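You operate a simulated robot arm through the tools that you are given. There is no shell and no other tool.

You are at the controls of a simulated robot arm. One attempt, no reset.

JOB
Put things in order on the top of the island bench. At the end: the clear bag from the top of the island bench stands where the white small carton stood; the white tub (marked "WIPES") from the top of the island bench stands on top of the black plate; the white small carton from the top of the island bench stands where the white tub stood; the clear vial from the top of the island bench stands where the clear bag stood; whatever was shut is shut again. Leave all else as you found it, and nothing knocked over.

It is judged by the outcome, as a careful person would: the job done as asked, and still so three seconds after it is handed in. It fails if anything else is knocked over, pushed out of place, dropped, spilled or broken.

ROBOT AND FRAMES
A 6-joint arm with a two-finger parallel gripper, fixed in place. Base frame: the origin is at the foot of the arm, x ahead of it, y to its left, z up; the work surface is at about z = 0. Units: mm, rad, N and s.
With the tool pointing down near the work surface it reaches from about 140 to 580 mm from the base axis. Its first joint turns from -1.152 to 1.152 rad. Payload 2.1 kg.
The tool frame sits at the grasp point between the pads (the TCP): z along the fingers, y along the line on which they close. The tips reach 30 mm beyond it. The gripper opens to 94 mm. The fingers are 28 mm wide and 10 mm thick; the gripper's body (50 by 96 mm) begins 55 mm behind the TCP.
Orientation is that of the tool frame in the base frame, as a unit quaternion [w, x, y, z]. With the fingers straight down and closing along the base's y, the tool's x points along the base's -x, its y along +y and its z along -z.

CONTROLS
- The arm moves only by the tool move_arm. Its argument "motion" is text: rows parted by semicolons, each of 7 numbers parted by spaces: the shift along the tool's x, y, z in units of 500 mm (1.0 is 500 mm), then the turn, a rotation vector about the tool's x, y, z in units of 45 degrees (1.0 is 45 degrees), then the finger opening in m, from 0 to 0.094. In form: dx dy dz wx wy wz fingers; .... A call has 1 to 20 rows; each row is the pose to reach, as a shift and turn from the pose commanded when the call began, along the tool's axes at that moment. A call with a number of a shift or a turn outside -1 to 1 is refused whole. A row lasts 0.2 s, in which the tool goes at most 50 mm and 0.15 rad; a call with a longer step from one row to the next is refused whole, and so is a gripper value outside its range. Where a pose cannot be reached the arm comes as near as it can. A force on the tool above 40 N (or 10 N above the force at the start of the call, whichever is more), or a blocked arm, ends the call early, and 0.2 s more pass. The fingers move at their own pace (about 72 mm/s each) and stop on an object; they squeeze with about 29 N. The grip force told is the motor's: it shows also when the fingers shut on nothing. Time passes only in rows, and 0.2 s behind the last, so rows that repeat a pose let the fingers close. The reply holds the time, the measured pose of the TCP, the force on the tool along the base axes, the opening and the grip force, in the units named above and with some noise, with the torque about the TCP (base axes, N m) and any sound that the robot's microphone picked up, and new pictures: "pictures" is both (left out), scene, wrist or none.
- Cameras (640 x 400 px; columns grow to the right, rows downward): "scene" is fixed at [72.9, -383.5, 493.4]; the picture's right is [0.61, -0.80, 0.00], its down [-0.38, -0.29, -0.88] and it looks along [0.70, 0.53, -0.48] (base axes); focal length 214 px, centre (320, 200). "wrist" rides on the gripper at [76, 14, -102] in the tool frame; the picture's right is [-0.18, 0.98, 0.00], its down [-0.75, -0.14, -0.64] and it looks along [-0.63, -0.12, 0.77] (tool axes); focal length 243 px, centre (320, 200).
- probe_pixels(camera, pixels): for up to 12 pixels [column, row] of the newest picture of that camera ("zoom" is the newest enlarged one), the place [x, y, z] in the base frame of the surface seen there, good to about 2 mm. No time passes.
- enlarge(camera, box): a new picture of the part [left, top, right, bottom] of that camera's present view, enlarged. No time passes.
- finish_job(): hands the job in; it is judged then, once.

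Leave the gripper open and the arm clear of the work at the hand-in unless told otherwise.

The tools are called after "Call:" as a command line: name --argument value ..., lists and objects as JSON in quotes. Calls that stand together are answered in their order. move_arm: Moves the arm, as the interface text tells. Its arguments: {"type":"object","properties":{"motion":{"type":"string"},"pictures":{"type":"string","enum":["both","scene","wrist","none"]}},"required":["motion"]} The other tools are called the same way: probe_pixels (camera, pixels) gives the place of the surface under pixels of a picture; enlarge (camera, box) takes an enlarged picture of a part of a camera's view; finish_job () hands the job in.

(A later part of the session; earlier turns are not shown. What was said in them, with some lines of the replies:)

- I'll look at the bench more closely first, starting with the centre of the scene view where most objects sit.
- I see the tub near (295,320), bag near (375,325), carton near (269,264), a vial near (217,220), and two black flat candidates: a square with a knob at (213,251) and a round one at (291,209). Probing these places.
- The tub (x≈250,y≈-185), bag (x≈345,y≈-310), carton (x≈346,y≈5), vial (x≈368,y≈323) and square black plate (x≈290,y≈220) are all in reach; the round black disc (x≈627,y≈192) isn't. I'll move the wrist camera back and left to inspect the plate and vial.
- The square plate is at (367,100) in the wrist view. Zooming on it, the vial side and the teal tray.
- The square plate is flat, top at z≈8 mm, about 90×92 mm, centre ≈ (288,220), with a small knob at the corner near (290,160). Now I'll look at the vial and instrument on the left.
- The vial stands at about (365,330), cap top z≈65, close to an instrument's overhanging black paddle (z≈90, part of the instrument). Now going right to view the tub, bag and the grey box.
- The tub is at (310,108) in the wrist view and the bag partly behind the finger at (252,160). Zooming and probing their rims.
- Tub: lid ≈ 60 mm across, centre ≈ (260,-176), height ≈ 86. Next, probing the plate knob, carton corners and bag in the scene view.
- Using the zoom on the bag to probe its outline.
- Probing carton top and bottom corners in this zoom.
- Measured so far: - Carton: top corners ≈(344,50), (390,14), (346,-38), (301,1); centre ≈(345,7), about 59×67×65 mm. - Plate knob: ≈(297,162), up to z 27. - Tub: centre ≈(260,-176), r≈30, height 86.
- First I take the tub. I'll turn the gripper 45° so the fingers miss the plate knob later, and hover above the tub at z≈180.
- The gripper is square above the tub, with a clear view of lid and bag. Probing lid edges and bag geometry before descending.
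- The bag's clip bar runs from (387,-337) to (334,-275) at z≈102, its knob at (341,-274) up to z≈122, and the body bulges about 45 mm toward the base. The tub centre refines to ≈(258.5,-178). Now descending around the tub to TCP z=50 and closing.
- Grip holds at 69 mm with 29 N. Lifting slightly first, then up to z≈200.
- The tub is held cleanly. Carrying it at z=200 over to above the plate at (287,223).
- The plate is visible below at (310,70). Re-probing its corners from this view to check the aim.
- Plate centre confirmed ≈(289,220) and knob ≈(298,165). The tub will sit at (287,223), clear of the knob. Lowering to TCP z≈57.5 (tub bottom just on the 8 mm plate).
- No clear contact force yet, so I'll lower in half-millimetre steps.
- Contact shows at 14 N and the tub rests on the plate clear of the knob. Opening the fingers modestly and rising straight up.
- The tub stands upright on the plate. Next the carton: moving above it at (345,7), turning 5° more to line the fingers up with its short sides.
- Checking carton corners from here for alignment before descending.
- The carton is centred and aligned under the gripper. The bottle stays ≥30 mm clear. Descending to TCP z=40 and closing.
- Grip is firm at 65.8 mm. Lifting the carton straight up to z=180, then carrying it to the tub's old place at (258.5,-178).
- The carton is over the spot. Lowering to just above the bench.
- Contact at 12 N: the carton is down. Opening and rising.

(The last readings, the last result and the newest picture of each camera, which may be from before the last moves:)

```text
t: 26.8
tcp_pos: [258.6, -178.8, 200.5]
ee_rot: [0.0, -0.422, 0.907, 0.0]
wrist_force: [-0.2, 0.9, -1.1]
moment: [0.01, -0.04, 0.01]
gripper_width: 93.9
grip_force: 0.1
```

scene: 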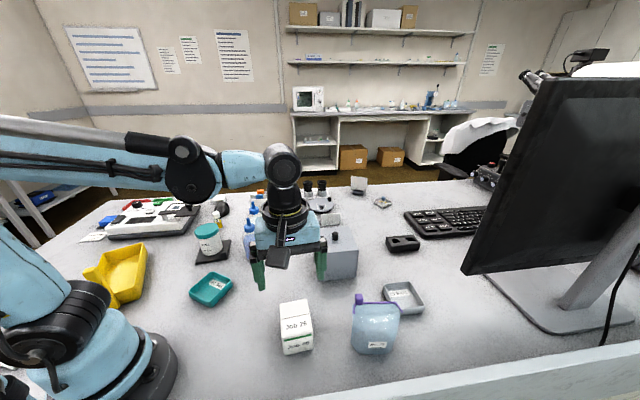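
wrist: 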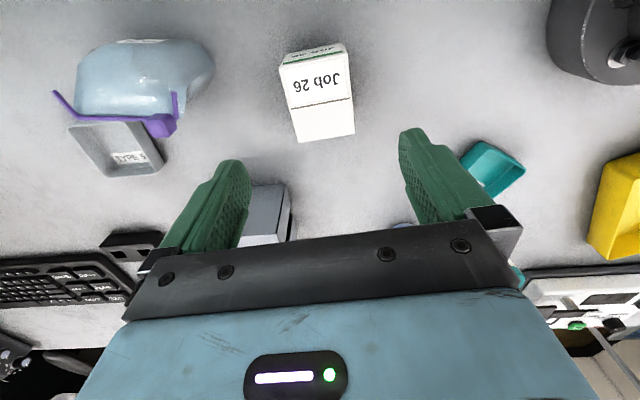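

The carton stands upright on the tub's old spot. Before gripping the bag I want a profile view along its clip bar, so I'll turn the tool (about −99° in two calls) and position it beside the bag.

Call:
move_arm --motion "0.0129 -0.026 0 0 0 0.1833 0.094; 0.0259 -0.052 0 0 0 0.3667 0.094; 0.0388 -0.078 0 0 0 0.55 0.094; 0.0518 -0.104 0 0 0 0.7333 0.094; 0.0647 -0.13 0 0 0 0.9167 0.094; 0.0777 -0.156 0 0 0 1 0.094; 0.0777 -0.156 0 0 0 1 0.094" --pictures "none"

Call:
move_arm --motion "0 0 0.01 0 0 0.19 0.094; 0 0 0.02 0 0 0.38 0.094; 0 0 0.03 0 0 0.57 0.094; 0 0 0.05 0 0 0.76 0.094; 0 0 0.07 0 0 0.95 0.094; 0 0 0.09 0 0 1 0.094; 0 0 0.09 0 0 1 0.094"

```text
t: 28.4
tcp_pos: [293.8, -259.5, 199.6]
ee_rot: [-0.001, -0.04, 0.999, 0.0]
wrist_force: [-0.1, -0.2, -0.3]
moment: [0.02, -0.01, -0.01]
gripper_width: 93.9
grip_force: 0.1
```

```text
t: 30.0
tcp_pos: [292.8, -258.5, 155.1]
ee_rot: [0.001, 0.345, 0.939, 0.001]
wrist_force: [0.1, 0.4, 0.0]
moment: [0.05, 0.0, -0.01]
gripper_width: 94.1
grip_force: 0.0
```

scene: 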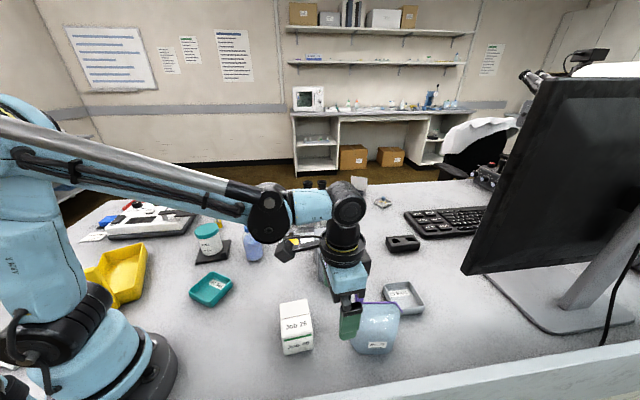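
wrist: 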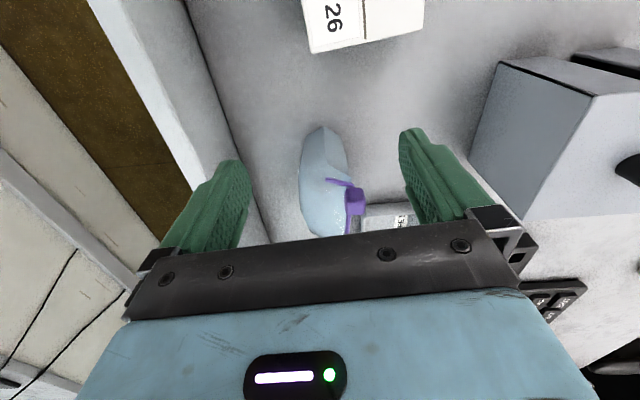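

Now the bag's end profile is visible at (325,180). Zooming in.

Call:
enlarge --camera "wrist" --box '[260, 110, 420, 245]'

Call:
enlarge --camera "scene" --box '[320, 260, 440, 370]'

```text
2.96 times, centred on (340, 178) of wrist
```

zoom: 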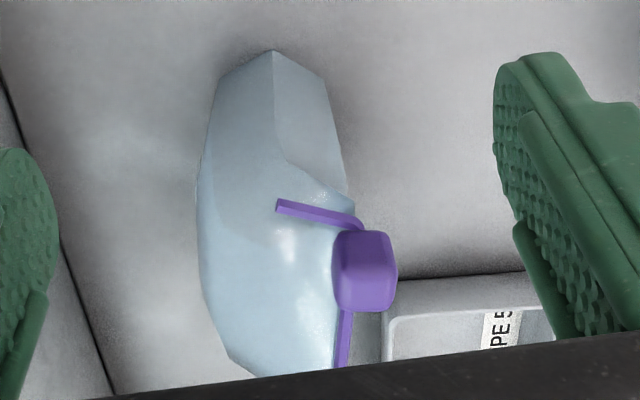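

```text
3.64 times, centred on (380, 315) of scene
```

zoom: 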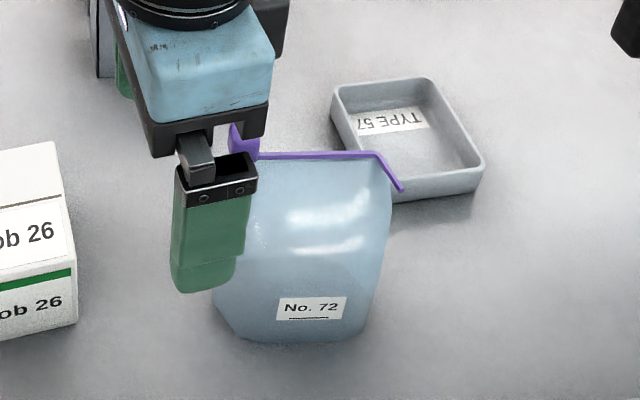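

Call:
probe_pixels --camera "wrist" --pixels '[[324.1, 129.5], [340, 138.5], [346.5, 165], [347, 176], [302, 168], [307.5, 140], [326.5, 161], [335, 160], [315, 160], [320, 200], [338, 215], [306, 215]]'

Call:
probe_pixels --camera "wrist" --pixels '[[332, 142], [332, 170], [364, 190], [355, 193], [359, 206], [316, 140], [310, 180], [328, 230], [393, 205], [390, 235]]'

```text
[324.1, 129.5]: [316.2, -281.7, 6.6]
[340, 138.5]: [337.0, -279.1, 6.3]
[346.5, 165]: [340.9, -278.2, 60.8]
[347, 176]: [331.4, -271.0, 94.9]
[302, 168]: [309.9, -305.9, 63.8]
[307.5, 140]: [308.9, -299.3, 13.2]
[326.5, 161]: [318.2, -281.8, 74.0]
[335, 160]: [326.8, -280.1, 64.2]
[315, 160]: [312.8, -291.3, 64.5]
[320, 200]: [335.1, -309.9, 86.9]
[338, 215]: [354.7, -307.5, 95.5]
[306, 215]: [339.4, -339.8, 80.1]
```

```text
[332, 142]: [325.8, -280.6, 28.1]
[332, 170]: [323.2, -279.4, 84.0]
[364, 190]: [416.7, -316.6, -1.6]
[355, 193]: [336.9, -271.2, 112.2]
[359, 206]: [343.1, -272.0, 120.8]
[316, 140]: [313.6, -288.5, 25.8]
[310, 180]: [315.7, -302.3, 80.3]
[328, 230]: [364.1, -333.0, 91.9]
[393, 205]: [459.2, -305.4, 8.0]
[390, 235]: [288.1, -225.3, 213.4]
```

Bag profile: it's ≈94 mm long along the bar and ≈45–50 mm thick, centred at ≈(346,-318), with a bulging front. I'll grip it across its thickness, slightly away from the knob. Rising to z=175 and moving above it with the final turn; also checking the bench edge.

Call:
probe_pixels --camera "wrist" --pixels '[[240, 140], [225, 120], [255, 200], [190, 60], [170, 80]]'

Call:
move_arm --motion "0 0 -0.02 0 0 0.04 0.094; 0 0 -0.04 0 0 0.1 0.094; -0.06 -0.008 -0.04 0 0 0.15 0.094; -0.12 -0.016 -0.04 0 0 0.2 0.094; -0.1663 -0.0245 -0.04 0 0 0.207 0.094; -0.1663 -0.0245 -0.04 0 0 0.207 0.094"

```text
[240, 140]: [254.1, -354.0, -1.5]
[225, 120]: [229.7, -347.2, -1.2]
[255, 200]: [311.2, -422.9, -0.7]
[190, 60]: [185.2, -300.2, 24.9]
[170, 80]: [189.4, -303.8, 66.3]
```

```text
t: 31.4
tcp_pos: [350.0, -322.7, 175.4]
ee_rot: [-0.001, 0.419, 0.908, 0.001]
wrist_force: [-0.7, 0.3, -0.1]
moment: [-0.01, -0.02, 0.0]
gripper_width: 94.0
grip_force: 0.0
```

scene: 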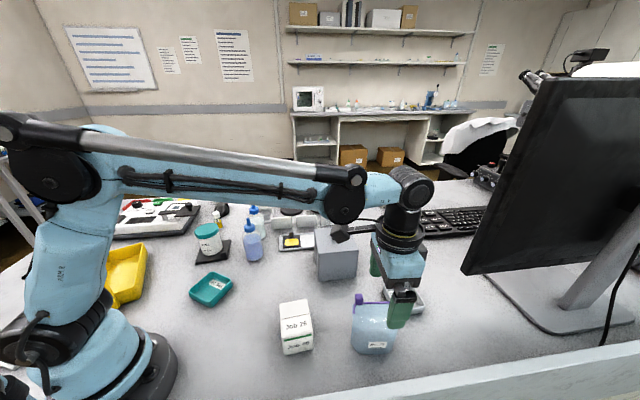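
wrist: 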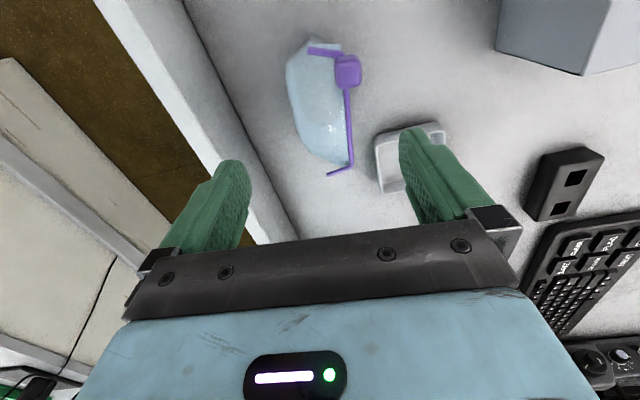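

Now I see the whole bag from above its end at (320,105), with the tray at (400,160). Probing tray edge, rail and bag's far end for clearance.

Call:
probe_pixels --camera "wrist" --pixels '[[376, 150], [383, 190], [327, 174], [349, 163], [325, 158], [310, 150], [290, 80], [345, 60], [315, 50], [230, 80], [207, 60], [335, 100]]'

Call:
enlarge --camera "wrist" --box '[250, 20, 460, 210]'

```text
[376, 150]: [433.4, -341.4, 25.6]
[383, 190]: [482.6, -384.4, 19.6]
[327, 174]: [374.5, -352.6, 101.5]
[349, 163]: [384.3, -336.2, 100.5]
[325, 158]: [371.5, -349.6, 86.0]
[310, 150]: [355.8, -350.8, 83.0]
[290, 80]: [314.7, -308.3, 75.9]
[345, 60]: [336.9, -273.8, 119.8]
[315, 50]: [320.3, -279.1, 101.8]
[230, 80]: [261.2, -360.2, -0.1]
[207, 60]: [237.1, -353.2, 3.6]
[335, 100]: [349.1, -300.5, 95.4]
```

```text
2.11 times, centred on (355, 115) of wrist
```

zoom: 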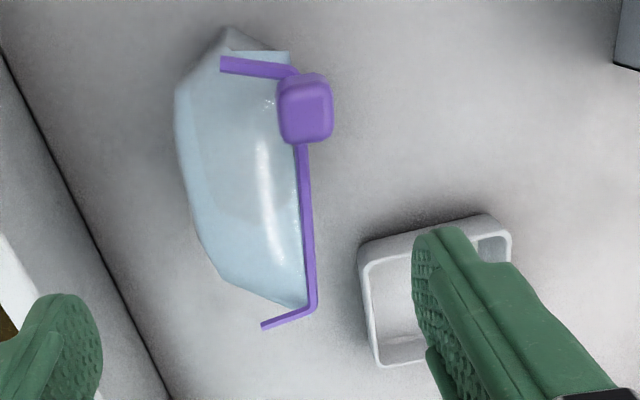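

Clearances are good: the tray corner is ~56 mm from the finger path and the rail ~37 mm away. Descending with open fingers to z=63 and checking before closing.

Call:
move_arm --motion "0 0 0.06 0 0 0 0.094; 0 0 0.12 0 0 0 0.094; 0 0 0.18 0 0 0 0.094; 0 0 0.224 0 0 0 0.094; 0 0 0.224 0 0 0 0.094"

```text
t: 32.6
tcp_pos: [348.6, -321.4, 64.1]
ee_rot: [0.0, 0.418, 0.908, 0.0]
wrist_force: [0.3, -0.2, -0.2]
moment: [-0.01, 0.01, 0.01]
gripper_width: 93.7
grip_force: 0.1
```

scene: 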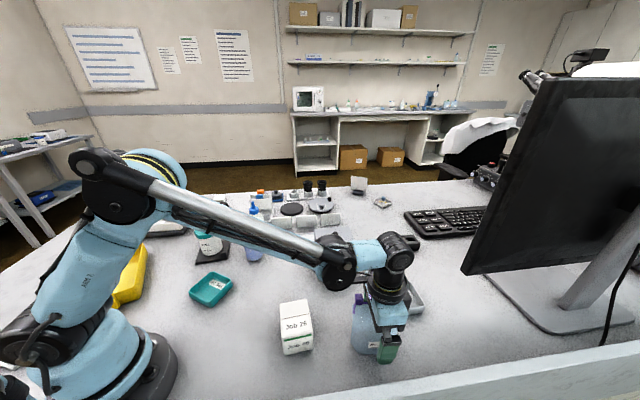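
wrist: 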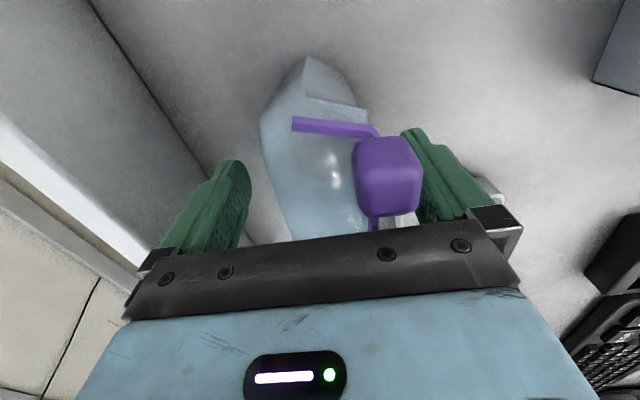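

The fingers straddle the bag without touching. Closing gradually.

Call:
move_arm --motion "0 0 0 0 0 0 0.08; 0 0 0 0 0 0 0.072; 0 0 0 0 0 0 0.064; 0 0 0 0 0 0 0.056; 0 0 0 0 0 0 0.048; 0 0 0 0 0 0 0.04; 0 0 0 0 0 0 0.032; 0 0 0 0 0 0 0.032"

```text
t: 34.4
tcp_pos: [349.5, -321.1, 63.2]
ee_rot: [0.001, 0.419, 0.908, 0.0]
wrist_force: [-1.1, 0.8, 1.0]
moment: [0.01, 0.04, -0.01]
gripper_width: 55.6
grip_force: 28.3
```

scene: 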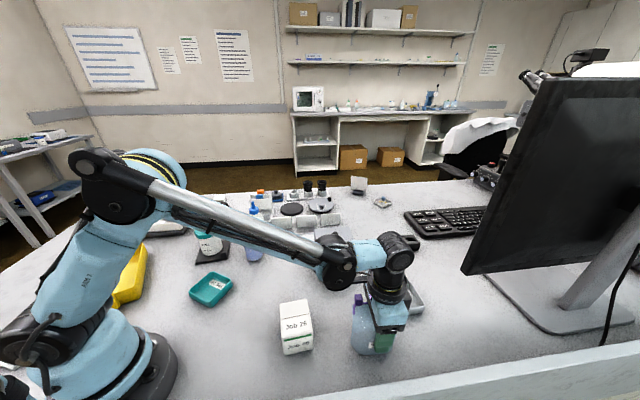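
wrist: 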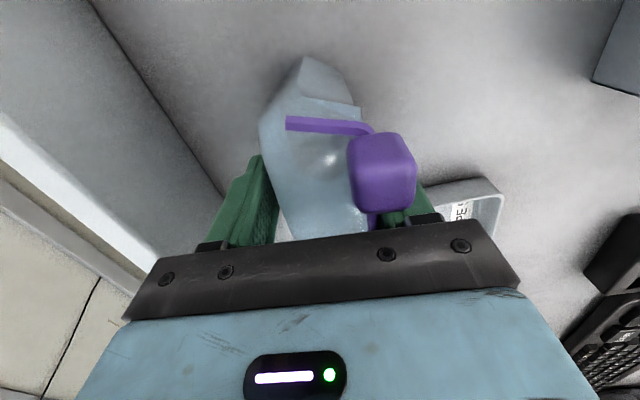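

Gripped at 55.6 mm with 28 N; the bag barely shifted. Lifting gently a little to test the hold.

Call:
move_arm --motion "0 0 -0.01 0 0 0 0.032; 0 0 -0.03 0 0 0 0.032; 0 0 -0.05 0 0 0 0.032; 0 0 -0.05 0 0 0 0.032"

```text
t: 35.4
tcp_pos: [348.5, -321.6, 88.5]
ee_rot: [0.001, 0.418, 0.908, 0.0]
wrist_force: [0.3, 0.5, -1.5]
moment: [-0.01, 0.03, 0.0]
gripper_width: 55.6
grip_force: 29.8
```

scene: 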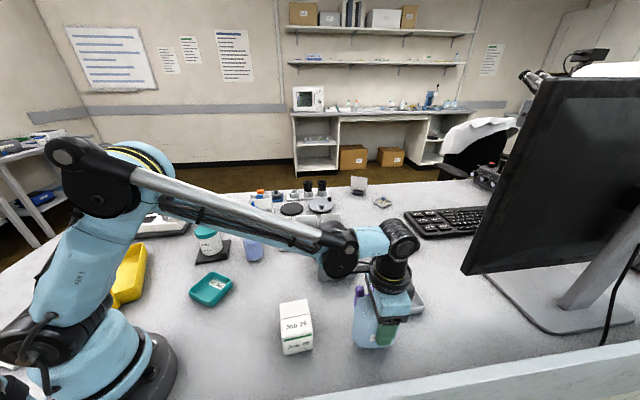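
wrist: 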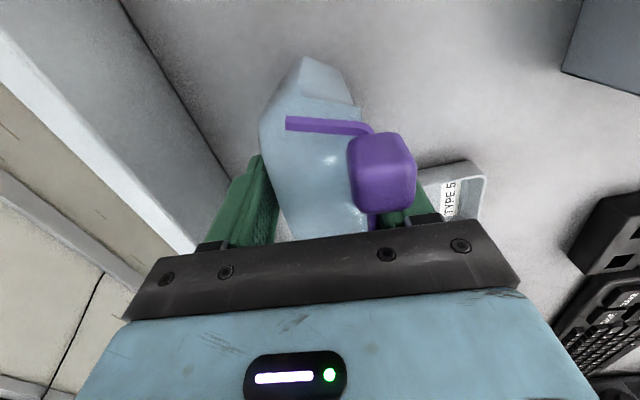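

The hold is steady. Lifting to z=230 and carrying the bag over to the carton's old place (345,6).

Call:
move_arm --motion "0 0 -0.07 0 0 0 0.032; 0 0 -0.15 0 0 0 0.032; 0 0 -0.22 0 0 0 0.032; 0 0 -0.284 0 0 0 0.032; 0.0618 0.0524 -0.284 0 0 0 0.032; 0.1235 0.1048 -0.284 0 0 0 0.032; 0.1853 0.1572 -0.284 0 0 0 0.032; 0.2471 0.2097 -0.284 0 0 0 0.032; 0.3088 0.2621 -0.284 0 0 0 0.032; 0.3706 0.3145 -0.284 0 0 0 0.032; 0.4323 0.3669 -0.284 0 0 0 0.032; 0.4941 0.4193 -0.284 0 0 0 0.032; 0.4941 0.4193 -0.284 0 0 0 0.032"

```text
t: 38.2
tcp_pos: [348.4, 1.3, 230.5]
ee_rot: [0.0, 0.418, 0.908, 0.0]
wrist_force: [0.8, -0.3, -1.1]
moment: [0.01, 0.02, 0.0]
gripper_width: 55.3
grip_force: 28.8
```

scene: 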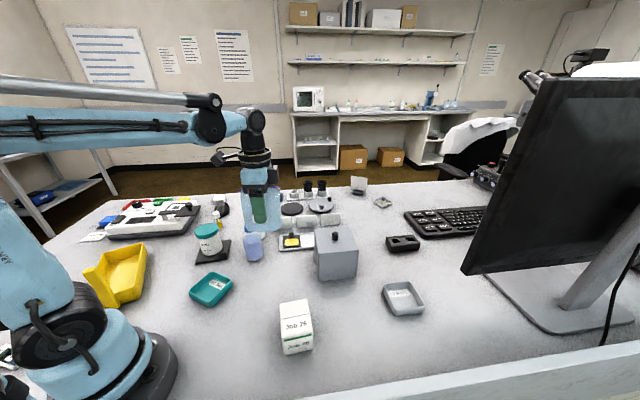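
wrist: 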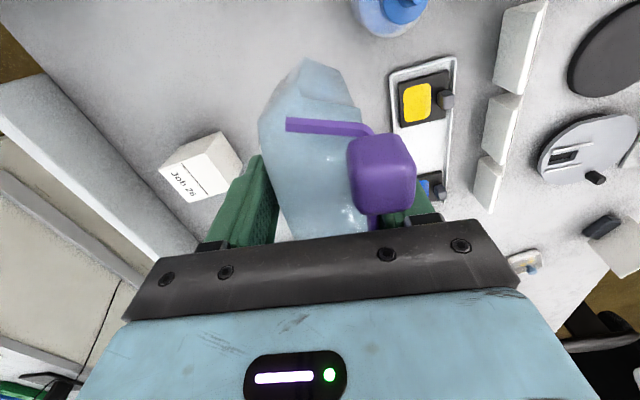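

The bag hangs over the spot. Probing the stain tray's near edge and bottle to check clearance.

Call:
probe_pixels --camera "wrist" --pixels '[[390, 75], [394, 120], [452, 58], [362, 15], [385, 38], [370, 95], [395, 133]]'

```text
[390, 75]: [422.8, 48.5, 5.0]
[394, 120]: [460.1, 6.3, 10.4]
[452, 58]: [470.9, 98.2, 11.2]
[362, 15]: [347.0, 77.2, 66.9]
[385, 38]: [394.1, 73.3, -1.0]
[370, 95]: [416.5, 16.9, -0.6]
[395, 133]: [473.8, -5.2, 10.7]
```

Tray edge from (423,48) to (460,6) leaves about 30 mm clearance, bottle edge (347,77) likewise. Lowering the bag.

Call:
move_arm --motion "0 0 0.09 0 0 0 0.032; 0 0 0.18 0 0 0 0.032; 0 0 0.26 0 0 0 0.032; 0 0 0.31 0 0 0 0.032; 0 0 0.326 0 0 0 0.032; 0 0 0.331 0 0 0 0.032; 0 0 0.333 0 0 0 0.032; 0 0 0.334 0 0 0 0.032; 0 0 0.334 0 0 0 0.032"

```text
t: 40.2
tcp_pos: [349.1, 2.4, 63.6]
ee_rot: [0.001, 0.419, 0.908, 0.001]
wrist_force: [-0.7, 0.4, 20.8]
moment: [-0.02, 0.06, -0.02]
gripper_width: 55.6
grip_force: 28.9
```

scene: 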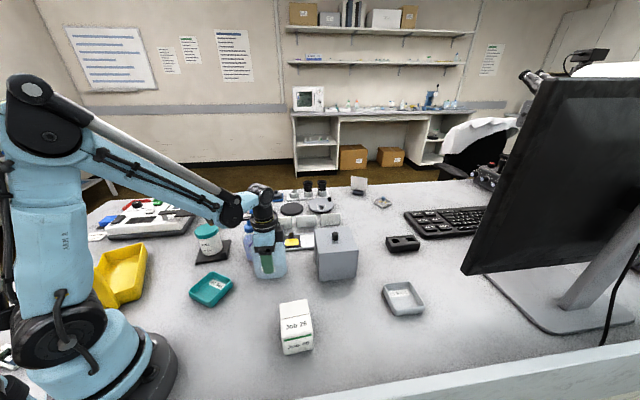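
wrist: 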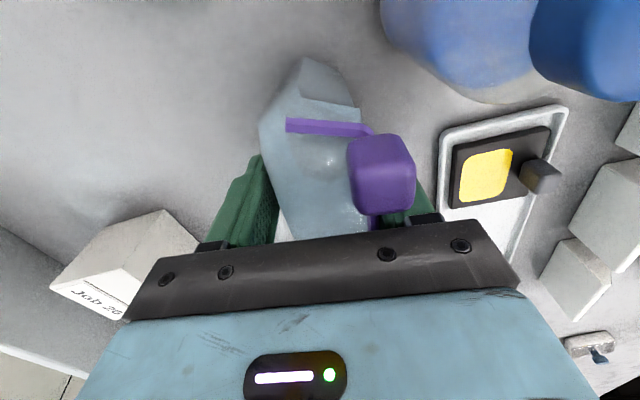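

The bag is on the bench (21 N contact). Easing up half a millimetre, opening gently, then rising straight up.

Call:
move_arm --motion "0 0 -0.0015 0 0 0 0.05; 0 0 -0.0015 0 0 0 0.06; 0 0 -0.0015 0 0 0 0.07; 0 0 -0.0015 0 0 0 0.078; 0 0 -0.0015 0 0 0 0.08; 0 0 -0.0015 0 0 0 0.08"

```text
t: 41.6
tcp_pos: [347.7, 1.7, 63.6]
ee_rot: [0.001, 0.418, 0.908, 0.0]
wrist_force: [-0.1, 0.8, 1.1]
moment: [-0.02, 0.03, 0.01]
gripper_width: 80.2
grip_force: 0.1
```

scene: 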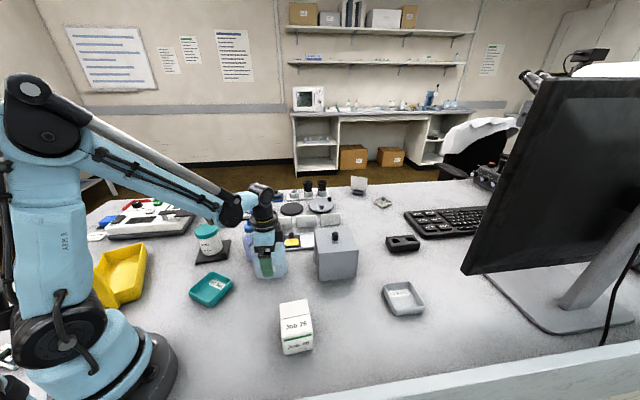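
wrist: 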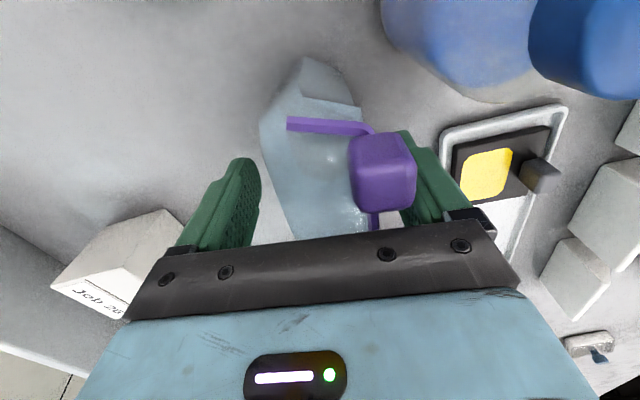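

The bag stands by itself. Rising straight up to z≈230.

Call:
move_arm --motion "0 0 -0.04 0 0 0 0.08; 0 0 -0.1 0 0 0 0.08; 0 0 -0.18 0 0 0 0.08; 0 0 -0.26 0 0 0 0.094; 0 0 -0.3325 0 0 0 0.094; 0 0 -0.3325 0 0 0 0.094"

```text
t: 43.0
tcp_pos: [348.1, 2.2, 229.0]
ee_rot: [0.001, 0.418, 0.908, 0.001]
wrist_force: [-1.1, 0.4, -0.2]
moment: [0.04, 0.03, 0.03]
gripper_width: 94.2
grip_force: 0.1
```

scene: 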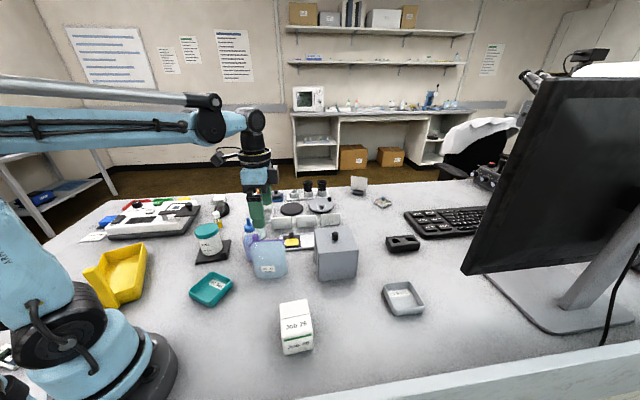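
wrist: 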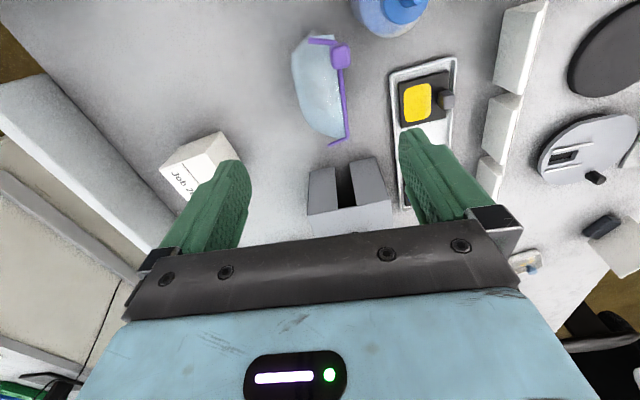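

The bag stands upright in the carton's old place. Now the vial: I'll swing left at z≈240 while turning the tool so the gripper body and camera stay clear of the instrument's paddle.

Call:
move_arm --motion "0.0389 0.0299 -0.0033 0 0 -0.1667 0.094; 0.0778 0.0598 -0.0067 0 0 -0.3333 0.094; 0.1167 0.0897 -0.01 0 0 -0.5 0.094; 0.1556 0.1196 -0.0133 0 0 -0.6667 0.094; 0.1945 0.1495 -0.0167 0 0 -0.8333 0.094; 0.2334 0.1794 -0.02 0 0 -1 0.094; 0.2334 0.1794 -0.02 0 0 -1 0.094" --pictures "none"

Call:
move_arm --motion "-0.0018 0.0202 0 0 0 -0.1667 0.094; -0.0035 0.0404 0 0 0 -0.3333 0.094; -0.0053 0.0606 0 0 0 -0.5 0.094; -0.007 0.0808 0 0 0 -0.6667 0.094; -0.0088 0.101 0 0 0 -0.8333 0.094; -0.0105 0.1212 0 0 0 -1 0.094; -0.0105 0.1212 0 0 0 -1 0.094"

```text
t: 44.6
tcp_pos: [341.3, 149.7, 238.8]
ee_rot: [0.0, 0.038, 0.999, 0.0]
wrist_force: [0.1, -0.6, 0.7]
moment: [0.0, 0.0, -0.02]
gripper_width: 94.0
grip_force: 0.0
```

```text
t: 46.2
tcp_pos: [349.7, 209.4, 240.1]
ee_rot: [0.001, -0.347, 0.938, 0.0]
wrist_force: [-0.4, -0.6, -0.1]
moment: [0.01, 0.01, 0.03]
gripper_width: 94.2
grip_force: 0.1
```

scene: 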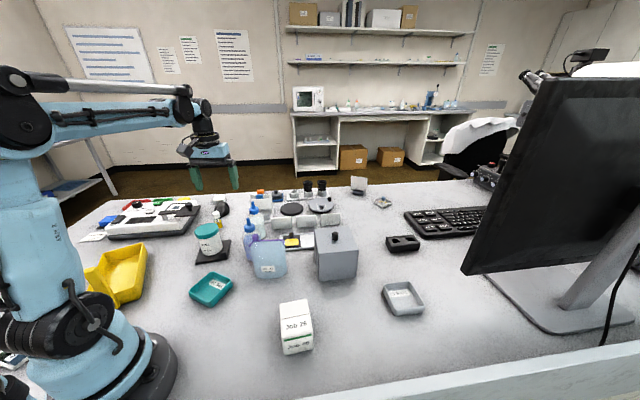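
wrist: 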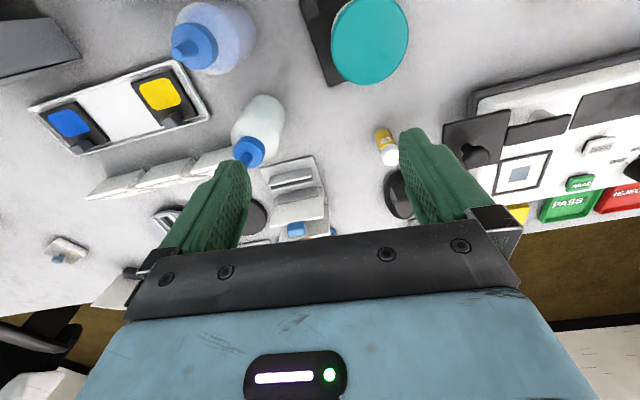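

Continuing the turn by 45° and aligning x with the vial.

Call:
move_arm --motion "-0.0046 -0.0039 0 0 0 -0.1667 0.094; -0.0091 -0.0078 0 0 0 -0.3333 0.094; -0.0137 -0.0117 0 0 0 -0.5 0.094; -0.0183 -0.0156 0 0 0 -0.6667 0.094; -0.0228 -0.0195 0 0 0 -0.8333 0.094; -0.0274 -0.0234 0 0 0 -1 0.094; -0.0274 -0.0234 0 0 0 -1 0.094" --pictures "wrist"

Call:
enlarge --camera "wrist" --box '[220, 20, 460, 220]'

```text
t: 47.8
tcp_pos: [368.1, 208.3, 239.4]
ee_rot: [0.0, -0.68, 0.734, 0.0]
wrist_force: [-0.6, 0.2, 0.5]
moment: [0.04, 0.0, 0.01]
gripper_width: 93.9
grip_force: 0.0
```

wrist: 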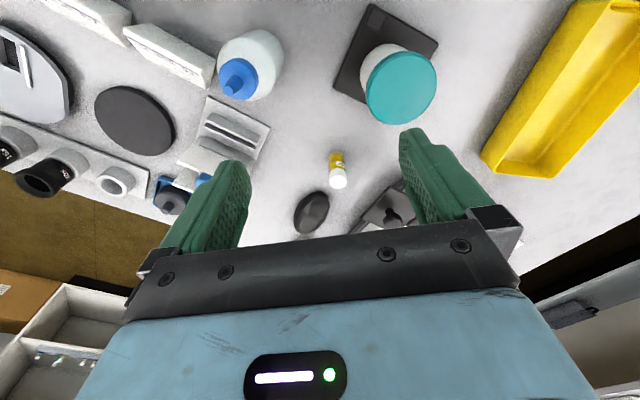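

```text
2.00 times, centred on (340, 120) of wrist
```

zoom: 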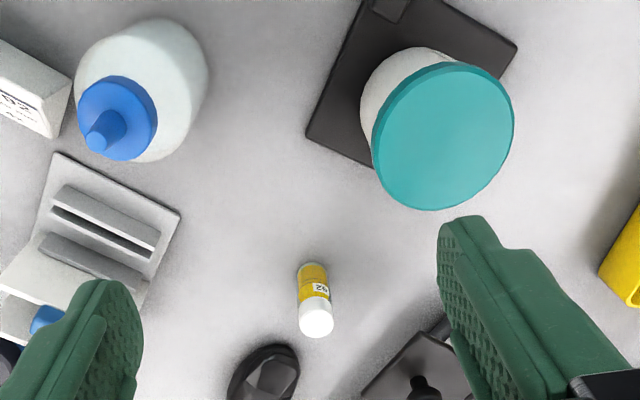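

The vial is seen at (338,172) between the fingers. Probing its cap, base and the paddle corners.

Call:
probe_pixels --camera "zoom" --pixels '[[317, 320], [301, 320], [332, 320], [317, 304], [317, 334], [313, 266], [302, 280], [325, 275], [420, 335], [368, 388], [425, 360], [440, 330]]'

Call:
probe_pixels --camera "scene" --pixels '[[217, 212], [215, 225], [217, 228], [220, 225], [222, 205], [190, 214], [197, 206]]'

Call:
enlarge --camera "scene" --box '[150, 180, 260, 270]'

```text
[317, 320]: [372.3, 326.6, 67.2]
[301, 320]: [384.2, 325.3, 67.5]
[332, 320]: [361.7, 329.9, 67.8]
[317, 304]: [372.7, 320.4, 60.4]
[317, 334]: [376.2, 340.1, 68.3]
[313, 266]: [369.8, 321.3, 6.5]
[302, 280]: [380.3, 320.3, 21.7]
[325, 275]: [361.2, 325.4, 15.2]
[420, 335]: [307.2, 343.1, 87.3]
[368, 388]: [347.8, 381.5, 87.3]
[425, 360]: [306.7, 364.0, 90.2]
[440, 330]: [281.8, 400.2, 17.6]
```

```text
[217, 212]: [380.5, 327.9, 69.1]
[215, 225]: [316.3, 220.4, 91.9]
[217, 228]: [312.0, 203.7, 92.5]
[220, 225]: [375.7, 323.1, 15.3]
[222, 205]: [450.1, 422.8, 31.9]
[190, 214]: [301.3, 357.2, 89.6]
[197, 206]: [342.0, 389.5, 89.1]
```

```text
4.44 times, centred on (205, 225) of scene
```

zoom: 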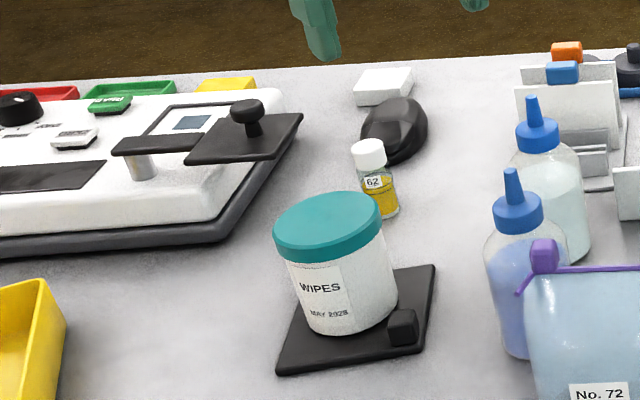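

Vial centre ≈(372,331), ~23 mm wide, 68 mm tall; the paddle's edge is ~53 mm away. Moving above it at z=160 with another 24.5° turn and fingers at 70 mm.

Call:
move_arm --motion "-0.0484 0.0022 0 0 0 -0.11 0.085; -0.0968 0.0044 0.02 0 0 -0.22 0.07; -0.1451 0.0066 0.06 0 0 -0.33 0.07; -0.1935 0.0088 0.11 0 0 -0.44 0.07; -0.2419 0.011 0.16 0 0 -0.544 0.07; -0.2419 0.011 0.16 0 0 -0.544 0.07"

Call:
enlarge --camera "wrist" --box '[220, 20, 460, 220]'

```text
t: 49.2
tcp_pos: [372.5, 328.0, 161.7]
ee_rot: [0.0, 0.819, -0.573, 0.0]
wrist_force: [0.7, 0.5, -0.7]
moment: [-0.01, -0.01, -0.01]
gripper_width: 70.0
grip_force: 0.0
```

scene: 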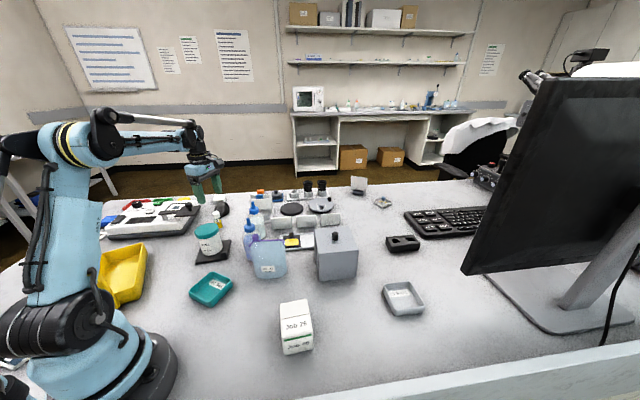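
wrist: 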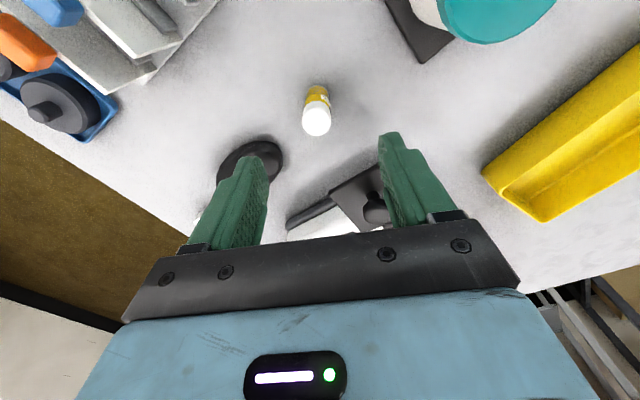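

```text
2.00 times, centred on (340, 120) of wrist
```

zoom: 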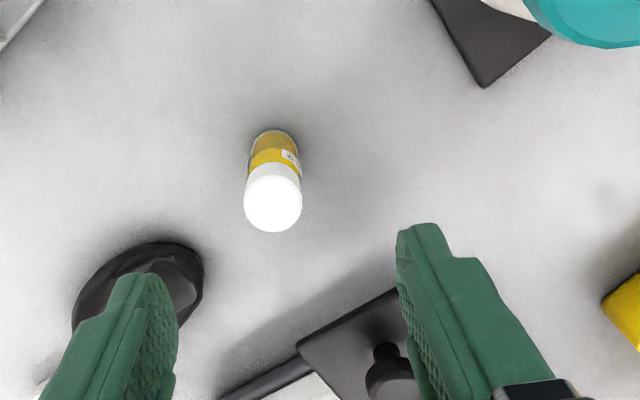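

Call:
probe_pixels --camera "zoom" --pixels '[[273, 205], [248, 205], [298, 205], [273, 182], [273, 228], [274, 133], [253, 150], [298, 150], [150, 250], [200, 270], [300, 340], [395, 295]]'

```text
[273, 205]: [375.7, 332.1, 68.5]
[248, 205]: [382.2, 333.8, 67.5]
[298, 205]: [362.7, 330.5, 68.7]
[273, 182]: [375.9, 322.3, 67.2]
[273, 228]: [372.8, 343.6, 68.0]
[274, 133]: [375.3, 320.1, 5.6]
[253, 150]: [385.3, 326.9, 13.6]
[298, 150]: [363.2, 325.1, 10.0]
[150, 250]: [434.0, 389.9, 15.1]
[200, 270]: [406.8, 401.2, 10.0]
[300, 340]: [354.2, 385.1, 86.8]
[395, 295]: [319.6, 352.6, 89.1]
```

Vial centre ≈(373.5,332). Mouse and paddle are both ≥35 mm away from the fingers. Descending to z=48 and closing.

Call:
move_arm --motion "-0.0009 -0.0035 0.07 0 0 0 0.07; -0.0009 -0.0035 0.14 0 0 0 0.07; -0.0009 -0.0035 0.19 0 0 0 0.07; -0.0009 -0.0035 0.224 0 0 0 0.07; -0.0009 -0.0035 0.224 0 0 0 0.06; -0.0009 -0.0035 0.224 0 0 0 0.045; -0.0009 -0.0035 0.224 0 0 0 0.03; -0.0009 -0.0035 0.224 0 0 0 0.02; -0.0009 -0.0035 0.224 0 0 0 0.012; -0.0009 -0.0035 0.224 0 0 0 0.012"

```text
t: 51.4
tcp_pos: [373.2, 329.8, 48.2]
ee_rot: [-0.001, 0.819, -0.574, 0.0]
wrist_force: [0.3, 0.7, -0.5]
moment: [-0.01, -0.02, -0.03]
gripper_width: 24.4
grip_force: 29.3
```

scene: 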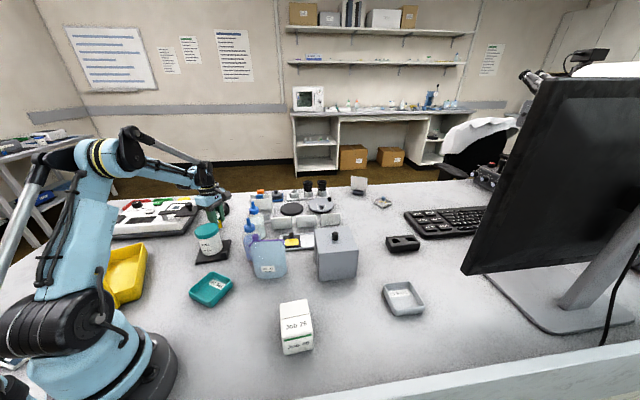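
wrist: 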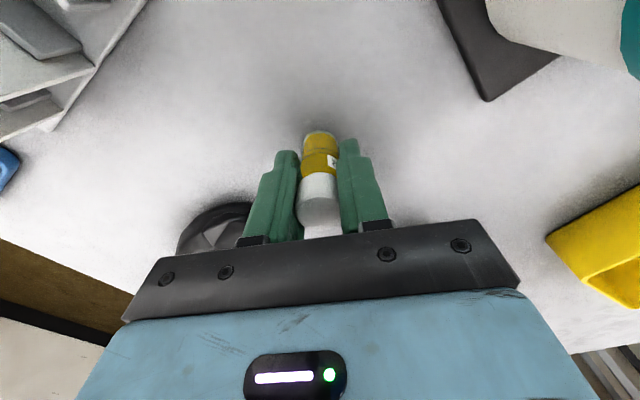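

Vial gripped (24 mm, 29 N). Lifting to z=200 and starting the carry to the right with a gradual turn back.

Call:
move_arm --motion "0 0 -0.02 0 0 0 0.012; 0 0 -0.08 0 0 0 0.012; 0 0 -0.16 0 0 0 0.012; 0 0 -0.24 0 0 0 0.012; 0 0 -0.304 0 0 0 0.012; 0.0621 0.0244 -0.304 0 0 0.1667 0.012; 0.1242 0.0487 -0.304 0 0 0.3333 0.012; 0.1863 0.0731 -0.304 0 0 0.5 0.012; 0.2484 0.0975 -0.304 0 0 0.6667 0.012; 0.3105 0.1218 -0.304 0 0 0.8333 0.012; 0.3726 0.1462 -0.304 0 0 1 0.012; 0.3726 0.1462 -0.304 0 0 1 0.012"

```text
t: 54.0
tcp_pos: [368.6, 130.3, 199.0]
ee_rot: [0.0, -0.537, 0.844, 0.0]
wrist_force: [0.7, 0.4, -0.2]
moment: [-0.01, 0.01, -0.01]
gripper_width: 24.4
grip_force: 29.8
```

scene: 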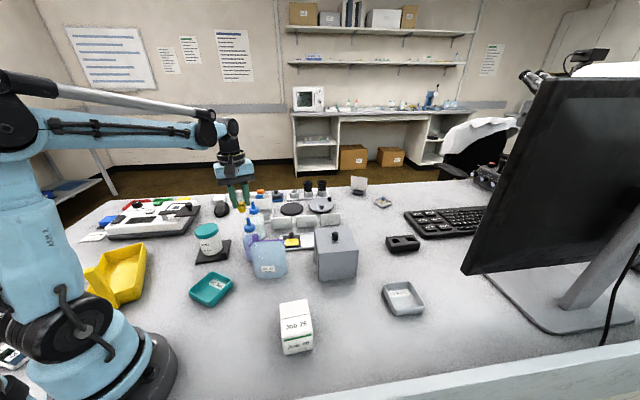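
wrist: 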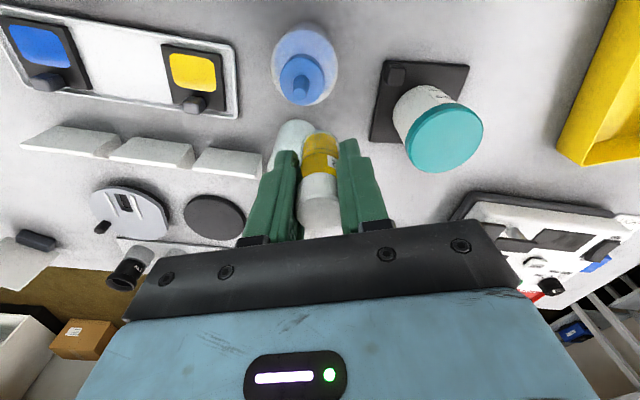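

Continuing the carry to above the bag's old place (346,-318).

Call:
move_arm --motion "0.069 -0.0272 0 0 0 0.1667 0.012; 0.1379 -0.0544 0 0 0 0.3333 0.012; 0.2069 -0.0816 0 0 0 0.5 0.012; 0.2759 -0.1088 0 0 0 0.6667 0.012; 0.3448 -0.136 0 0 0 0.8333 0.012; 0.4138 -0.1632 0 0 0 1 0.012; 0.4138 -0.1632 0 0 0 1 0.012" --pictures "none"

Call:
move_arm --motion "0.0288 -0.0704 0 0 0 0.148 0.012; 0.0576 -0.1408 0 0 0 0.296 0.012; 0.0865 -0.2112 0 0 0 0.444 0.012; 0.1153 -0.2815 0 0 0 0.592 0.012; 0.1441 -0.3519 0 0 0 0.74 0.012; 0.1729 -0.4223 0 0 0 0.889 0.012; 0.1729 -0.4223 0 0 0 0.889 0.012"

```text
t: 55.6
tcp_pos: [354.8, -91.3, 198.4]
ee_rot: [0.0, -0.173, 0.985, 0.0]
wrist_force: [-0.3, 1.3, -1.0]
moment: [-0.01, 0.0, 0.01]
gripper_width: 24.6
grip_force: 29.3
```

```text
t: 57.2
tcp_pos: [346.8, -319.2, 200.6]
ee_rot: [0.0, 0.174, 0.985, 0.0]
wrist_force: [0.5, 1.0, 0.6]
moment: [0.01, -0.01, 0.0]
gripper_width: 24.7
grip_force: 28.9
```

scene: 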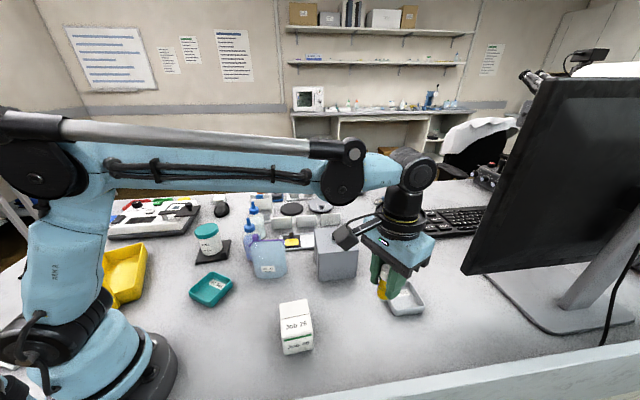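
wrist: 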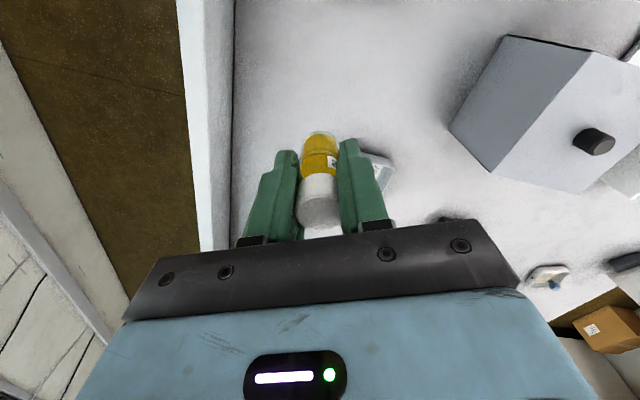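

The vial hangs over the spot. Lowering it to the bench.

Call:
move_arm --motion "0 0 0.09 0 0 0 0.012; 0 0 0.18 0 0 0 0.012; 0 0 0.25 0 0 0 0.012; 0 0 0.288 0 0 0 0.012; 0 0 0.299 0 0 0 0.012; 0 0 0.302 0 0 0 0.012; 0 0 0.304 0 0 0 0.012; 0 0 0.305 0 0 0 0.012; 0 0 0.305 0 0 0 0.012"

```text
t: 59.2
tcp_pos: [346.0, -318.9, 47.8]
ee_rot: [0.0, 0.174, 0.985, 0.001]
wrist_force: [0.6, 2.5, 19.6]
moment: [0.06, -0.04, 0.01]
gripper_width: 24.6
grip_force: 28.9
```

scene: 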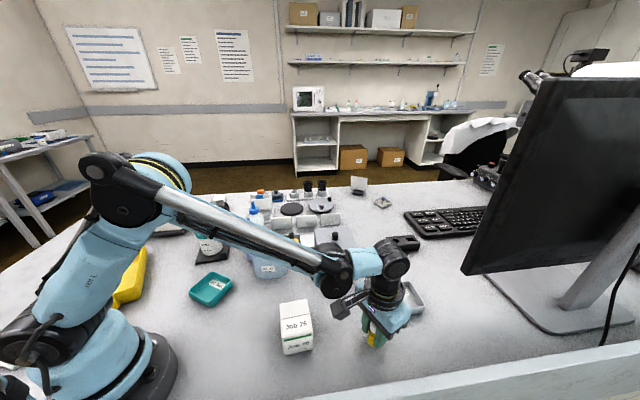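
wrist: 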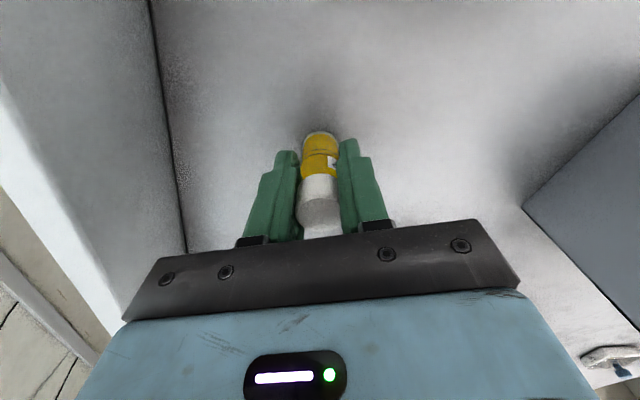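

Contact at 20 N. Easing up half a millimetre, opening gently, then rising.

Call:
move_arm --motion "0 0 -0.0012 0 0 0 0.02; 0 0 -0.0012 0 0 0 0.03; 0 0 -0.0012 0 0 0 0.04; 0 0 -0.0012 0 0 0 0.055; 0 0 -0.0012 0 0 0 0.06; 0 0 -0.04 0 0 0 0.06; 0 0 -0.11 0 0 0 0.06; 0 0 -0.19 0 0 0 0.07; 0 0 -0.27 0 0 0 0.08; 0 0 -0.34 0 0 0 0.094; 0 0 -0.34 0 0 0 0.094"

```text
t: 61.6
tcp_pos: [345.9, -316.8, 217.0]
ee_rot: [0.0, 0.173, 0.985, 0.0]
wrist_force: [0.6, -0.6, -0.8]
moment: [-0.01, 0.0, 0.02]
gripper_width: 94.0
grip_force: 0.2
```

scene: 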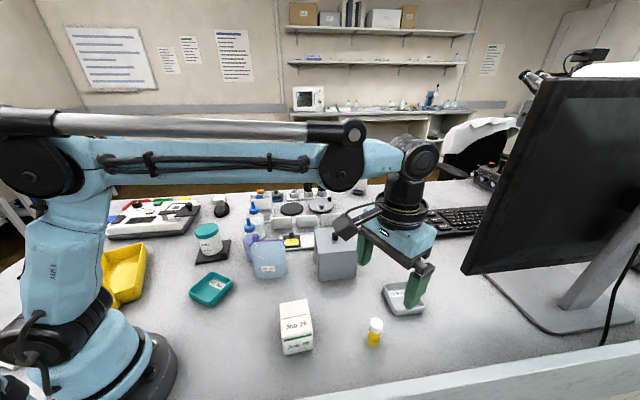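
wrist: 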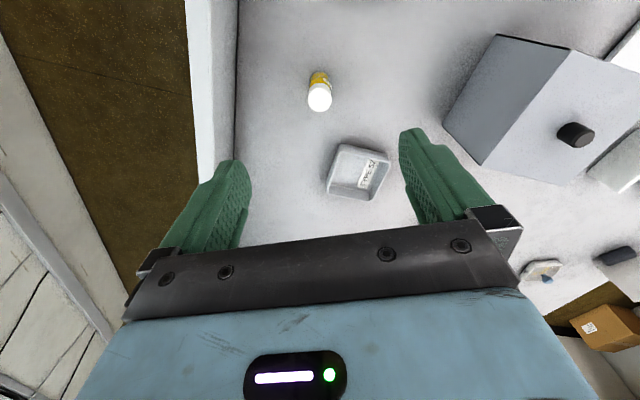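

The vial stands upright on the bag's old spot. Withdrawing the arm up and back to about its starting pose, then checking the whole bench.

Call:
move_arm --motion "0 0 -0.08 0 0 0 0.094; 0 0 -0.16 0 0 0 0.094; 0.03 0.06 -0.22 0 0 0 0.094; 0.07 0.14 -0.26 0 0 0 0.094; 0.11 0.22 -0.29 0 0 0 0.094; 0.15 0.3 -0.31 0 0 0 0.094; 0.19 0.38 -0.33 0 0 0 0.094; 0.23 0.46 -0.33 0 0 0 0.094; 0.27 0.54 -0.33 0 0 0 0.094; 0.308 0.607 -0.33 0 0 0 0.094; 0.308 0.607 -0.33 0 0 0 0.094"

Call:
enlarge --camera "scene" --box '[180, 170, 440, 360]'

Call:
probe_pixels --camera "scene" --pixels '[[296, 310], [374, 325], [374, 340], [270, 258], [207, 228], [402, 298]]'

```text
t: 64.0
tcp_pos: [304.2, 21.0, 384.1]
ee_rot: [0.0, 0.175, 0.985, 0.0]
wrist_force: [0.6, 0.1, 0.3]
moment: [-0.01, -0.03, 0.02]
gripper_width: 94.0
grip_force: 0.1
```

scene: 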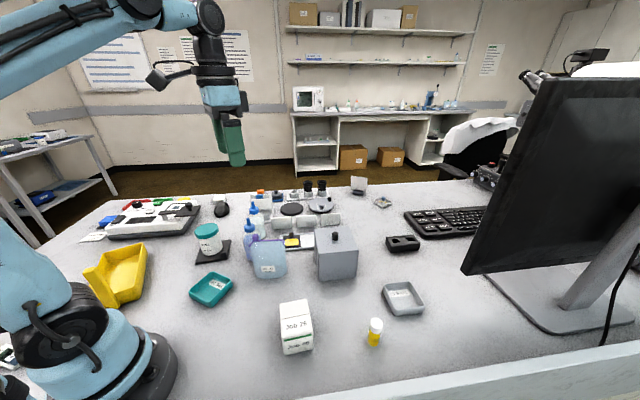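
wrist: 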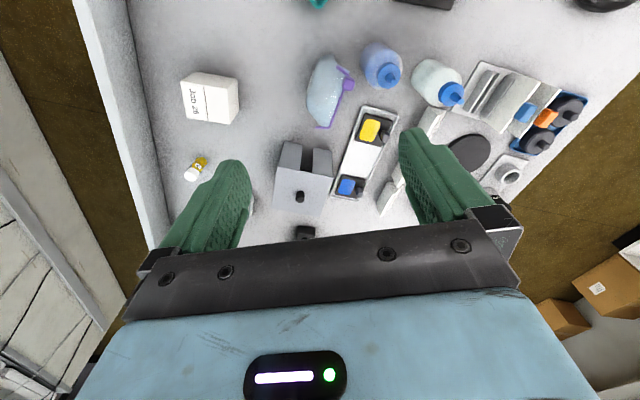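

```text
2.11 times, centred on (310, 265) of scene
```

zoom: 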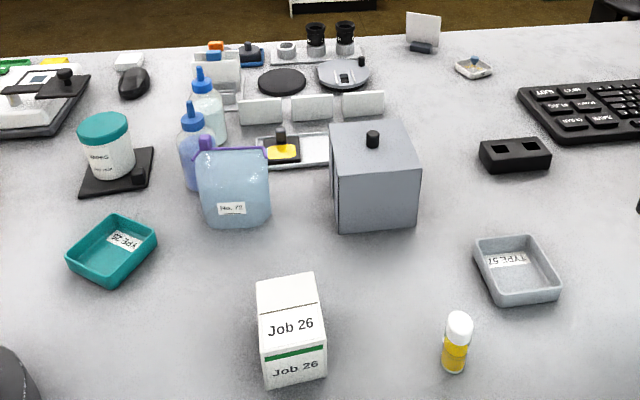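

```text
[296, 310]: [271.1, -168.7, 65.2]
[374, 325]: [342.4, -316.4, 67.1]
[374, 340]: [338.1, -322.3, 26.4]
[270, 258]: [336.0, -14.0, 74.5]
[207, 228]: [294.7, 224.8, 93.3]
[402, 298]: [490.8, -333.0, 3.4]
```

Everything checks out:
- The tub is on the square black plate.
- The carton is on the tub's old spot.
- The bag is on the carton's old spot.
- The vial is on the bag's old spot.

All of them are upright and nothing else has moved. I opened nothing, so nothing needs shutting. The gripper is open and the arm is clear, so I'm handing in.

Call:
finish_job

```text
The job is handed in.
```

The job is handed in. All four items were standing upright in their new places at the last check, and nothing else on the bench looked moved.

| Item | Now stands |
|---|---|
| White tub ("WIPES") | On the square black plate, clear of its corner knob |
| White small carton ("Job 26") | Where the tub stood |
| Clear bag ("No. 72") | Where the carton stood |
| Clear vial (yellow contents, white cap, "62") | Where the bag stood |

- **Which black plate:** there was also a round black disc on the bench, but it is out of the arm's reach. I took "the black plate" to mean the square one.
- **Accuracy:** placements should be within a few millimetres of the original spots. The bag was nudged about 2 mm as the fingers closed, before I lifted it.
- **Shut things:** I opened nothing, so nothing needed shutting again.

The gripper is open and the arm is back near its starting position, clear of the work.
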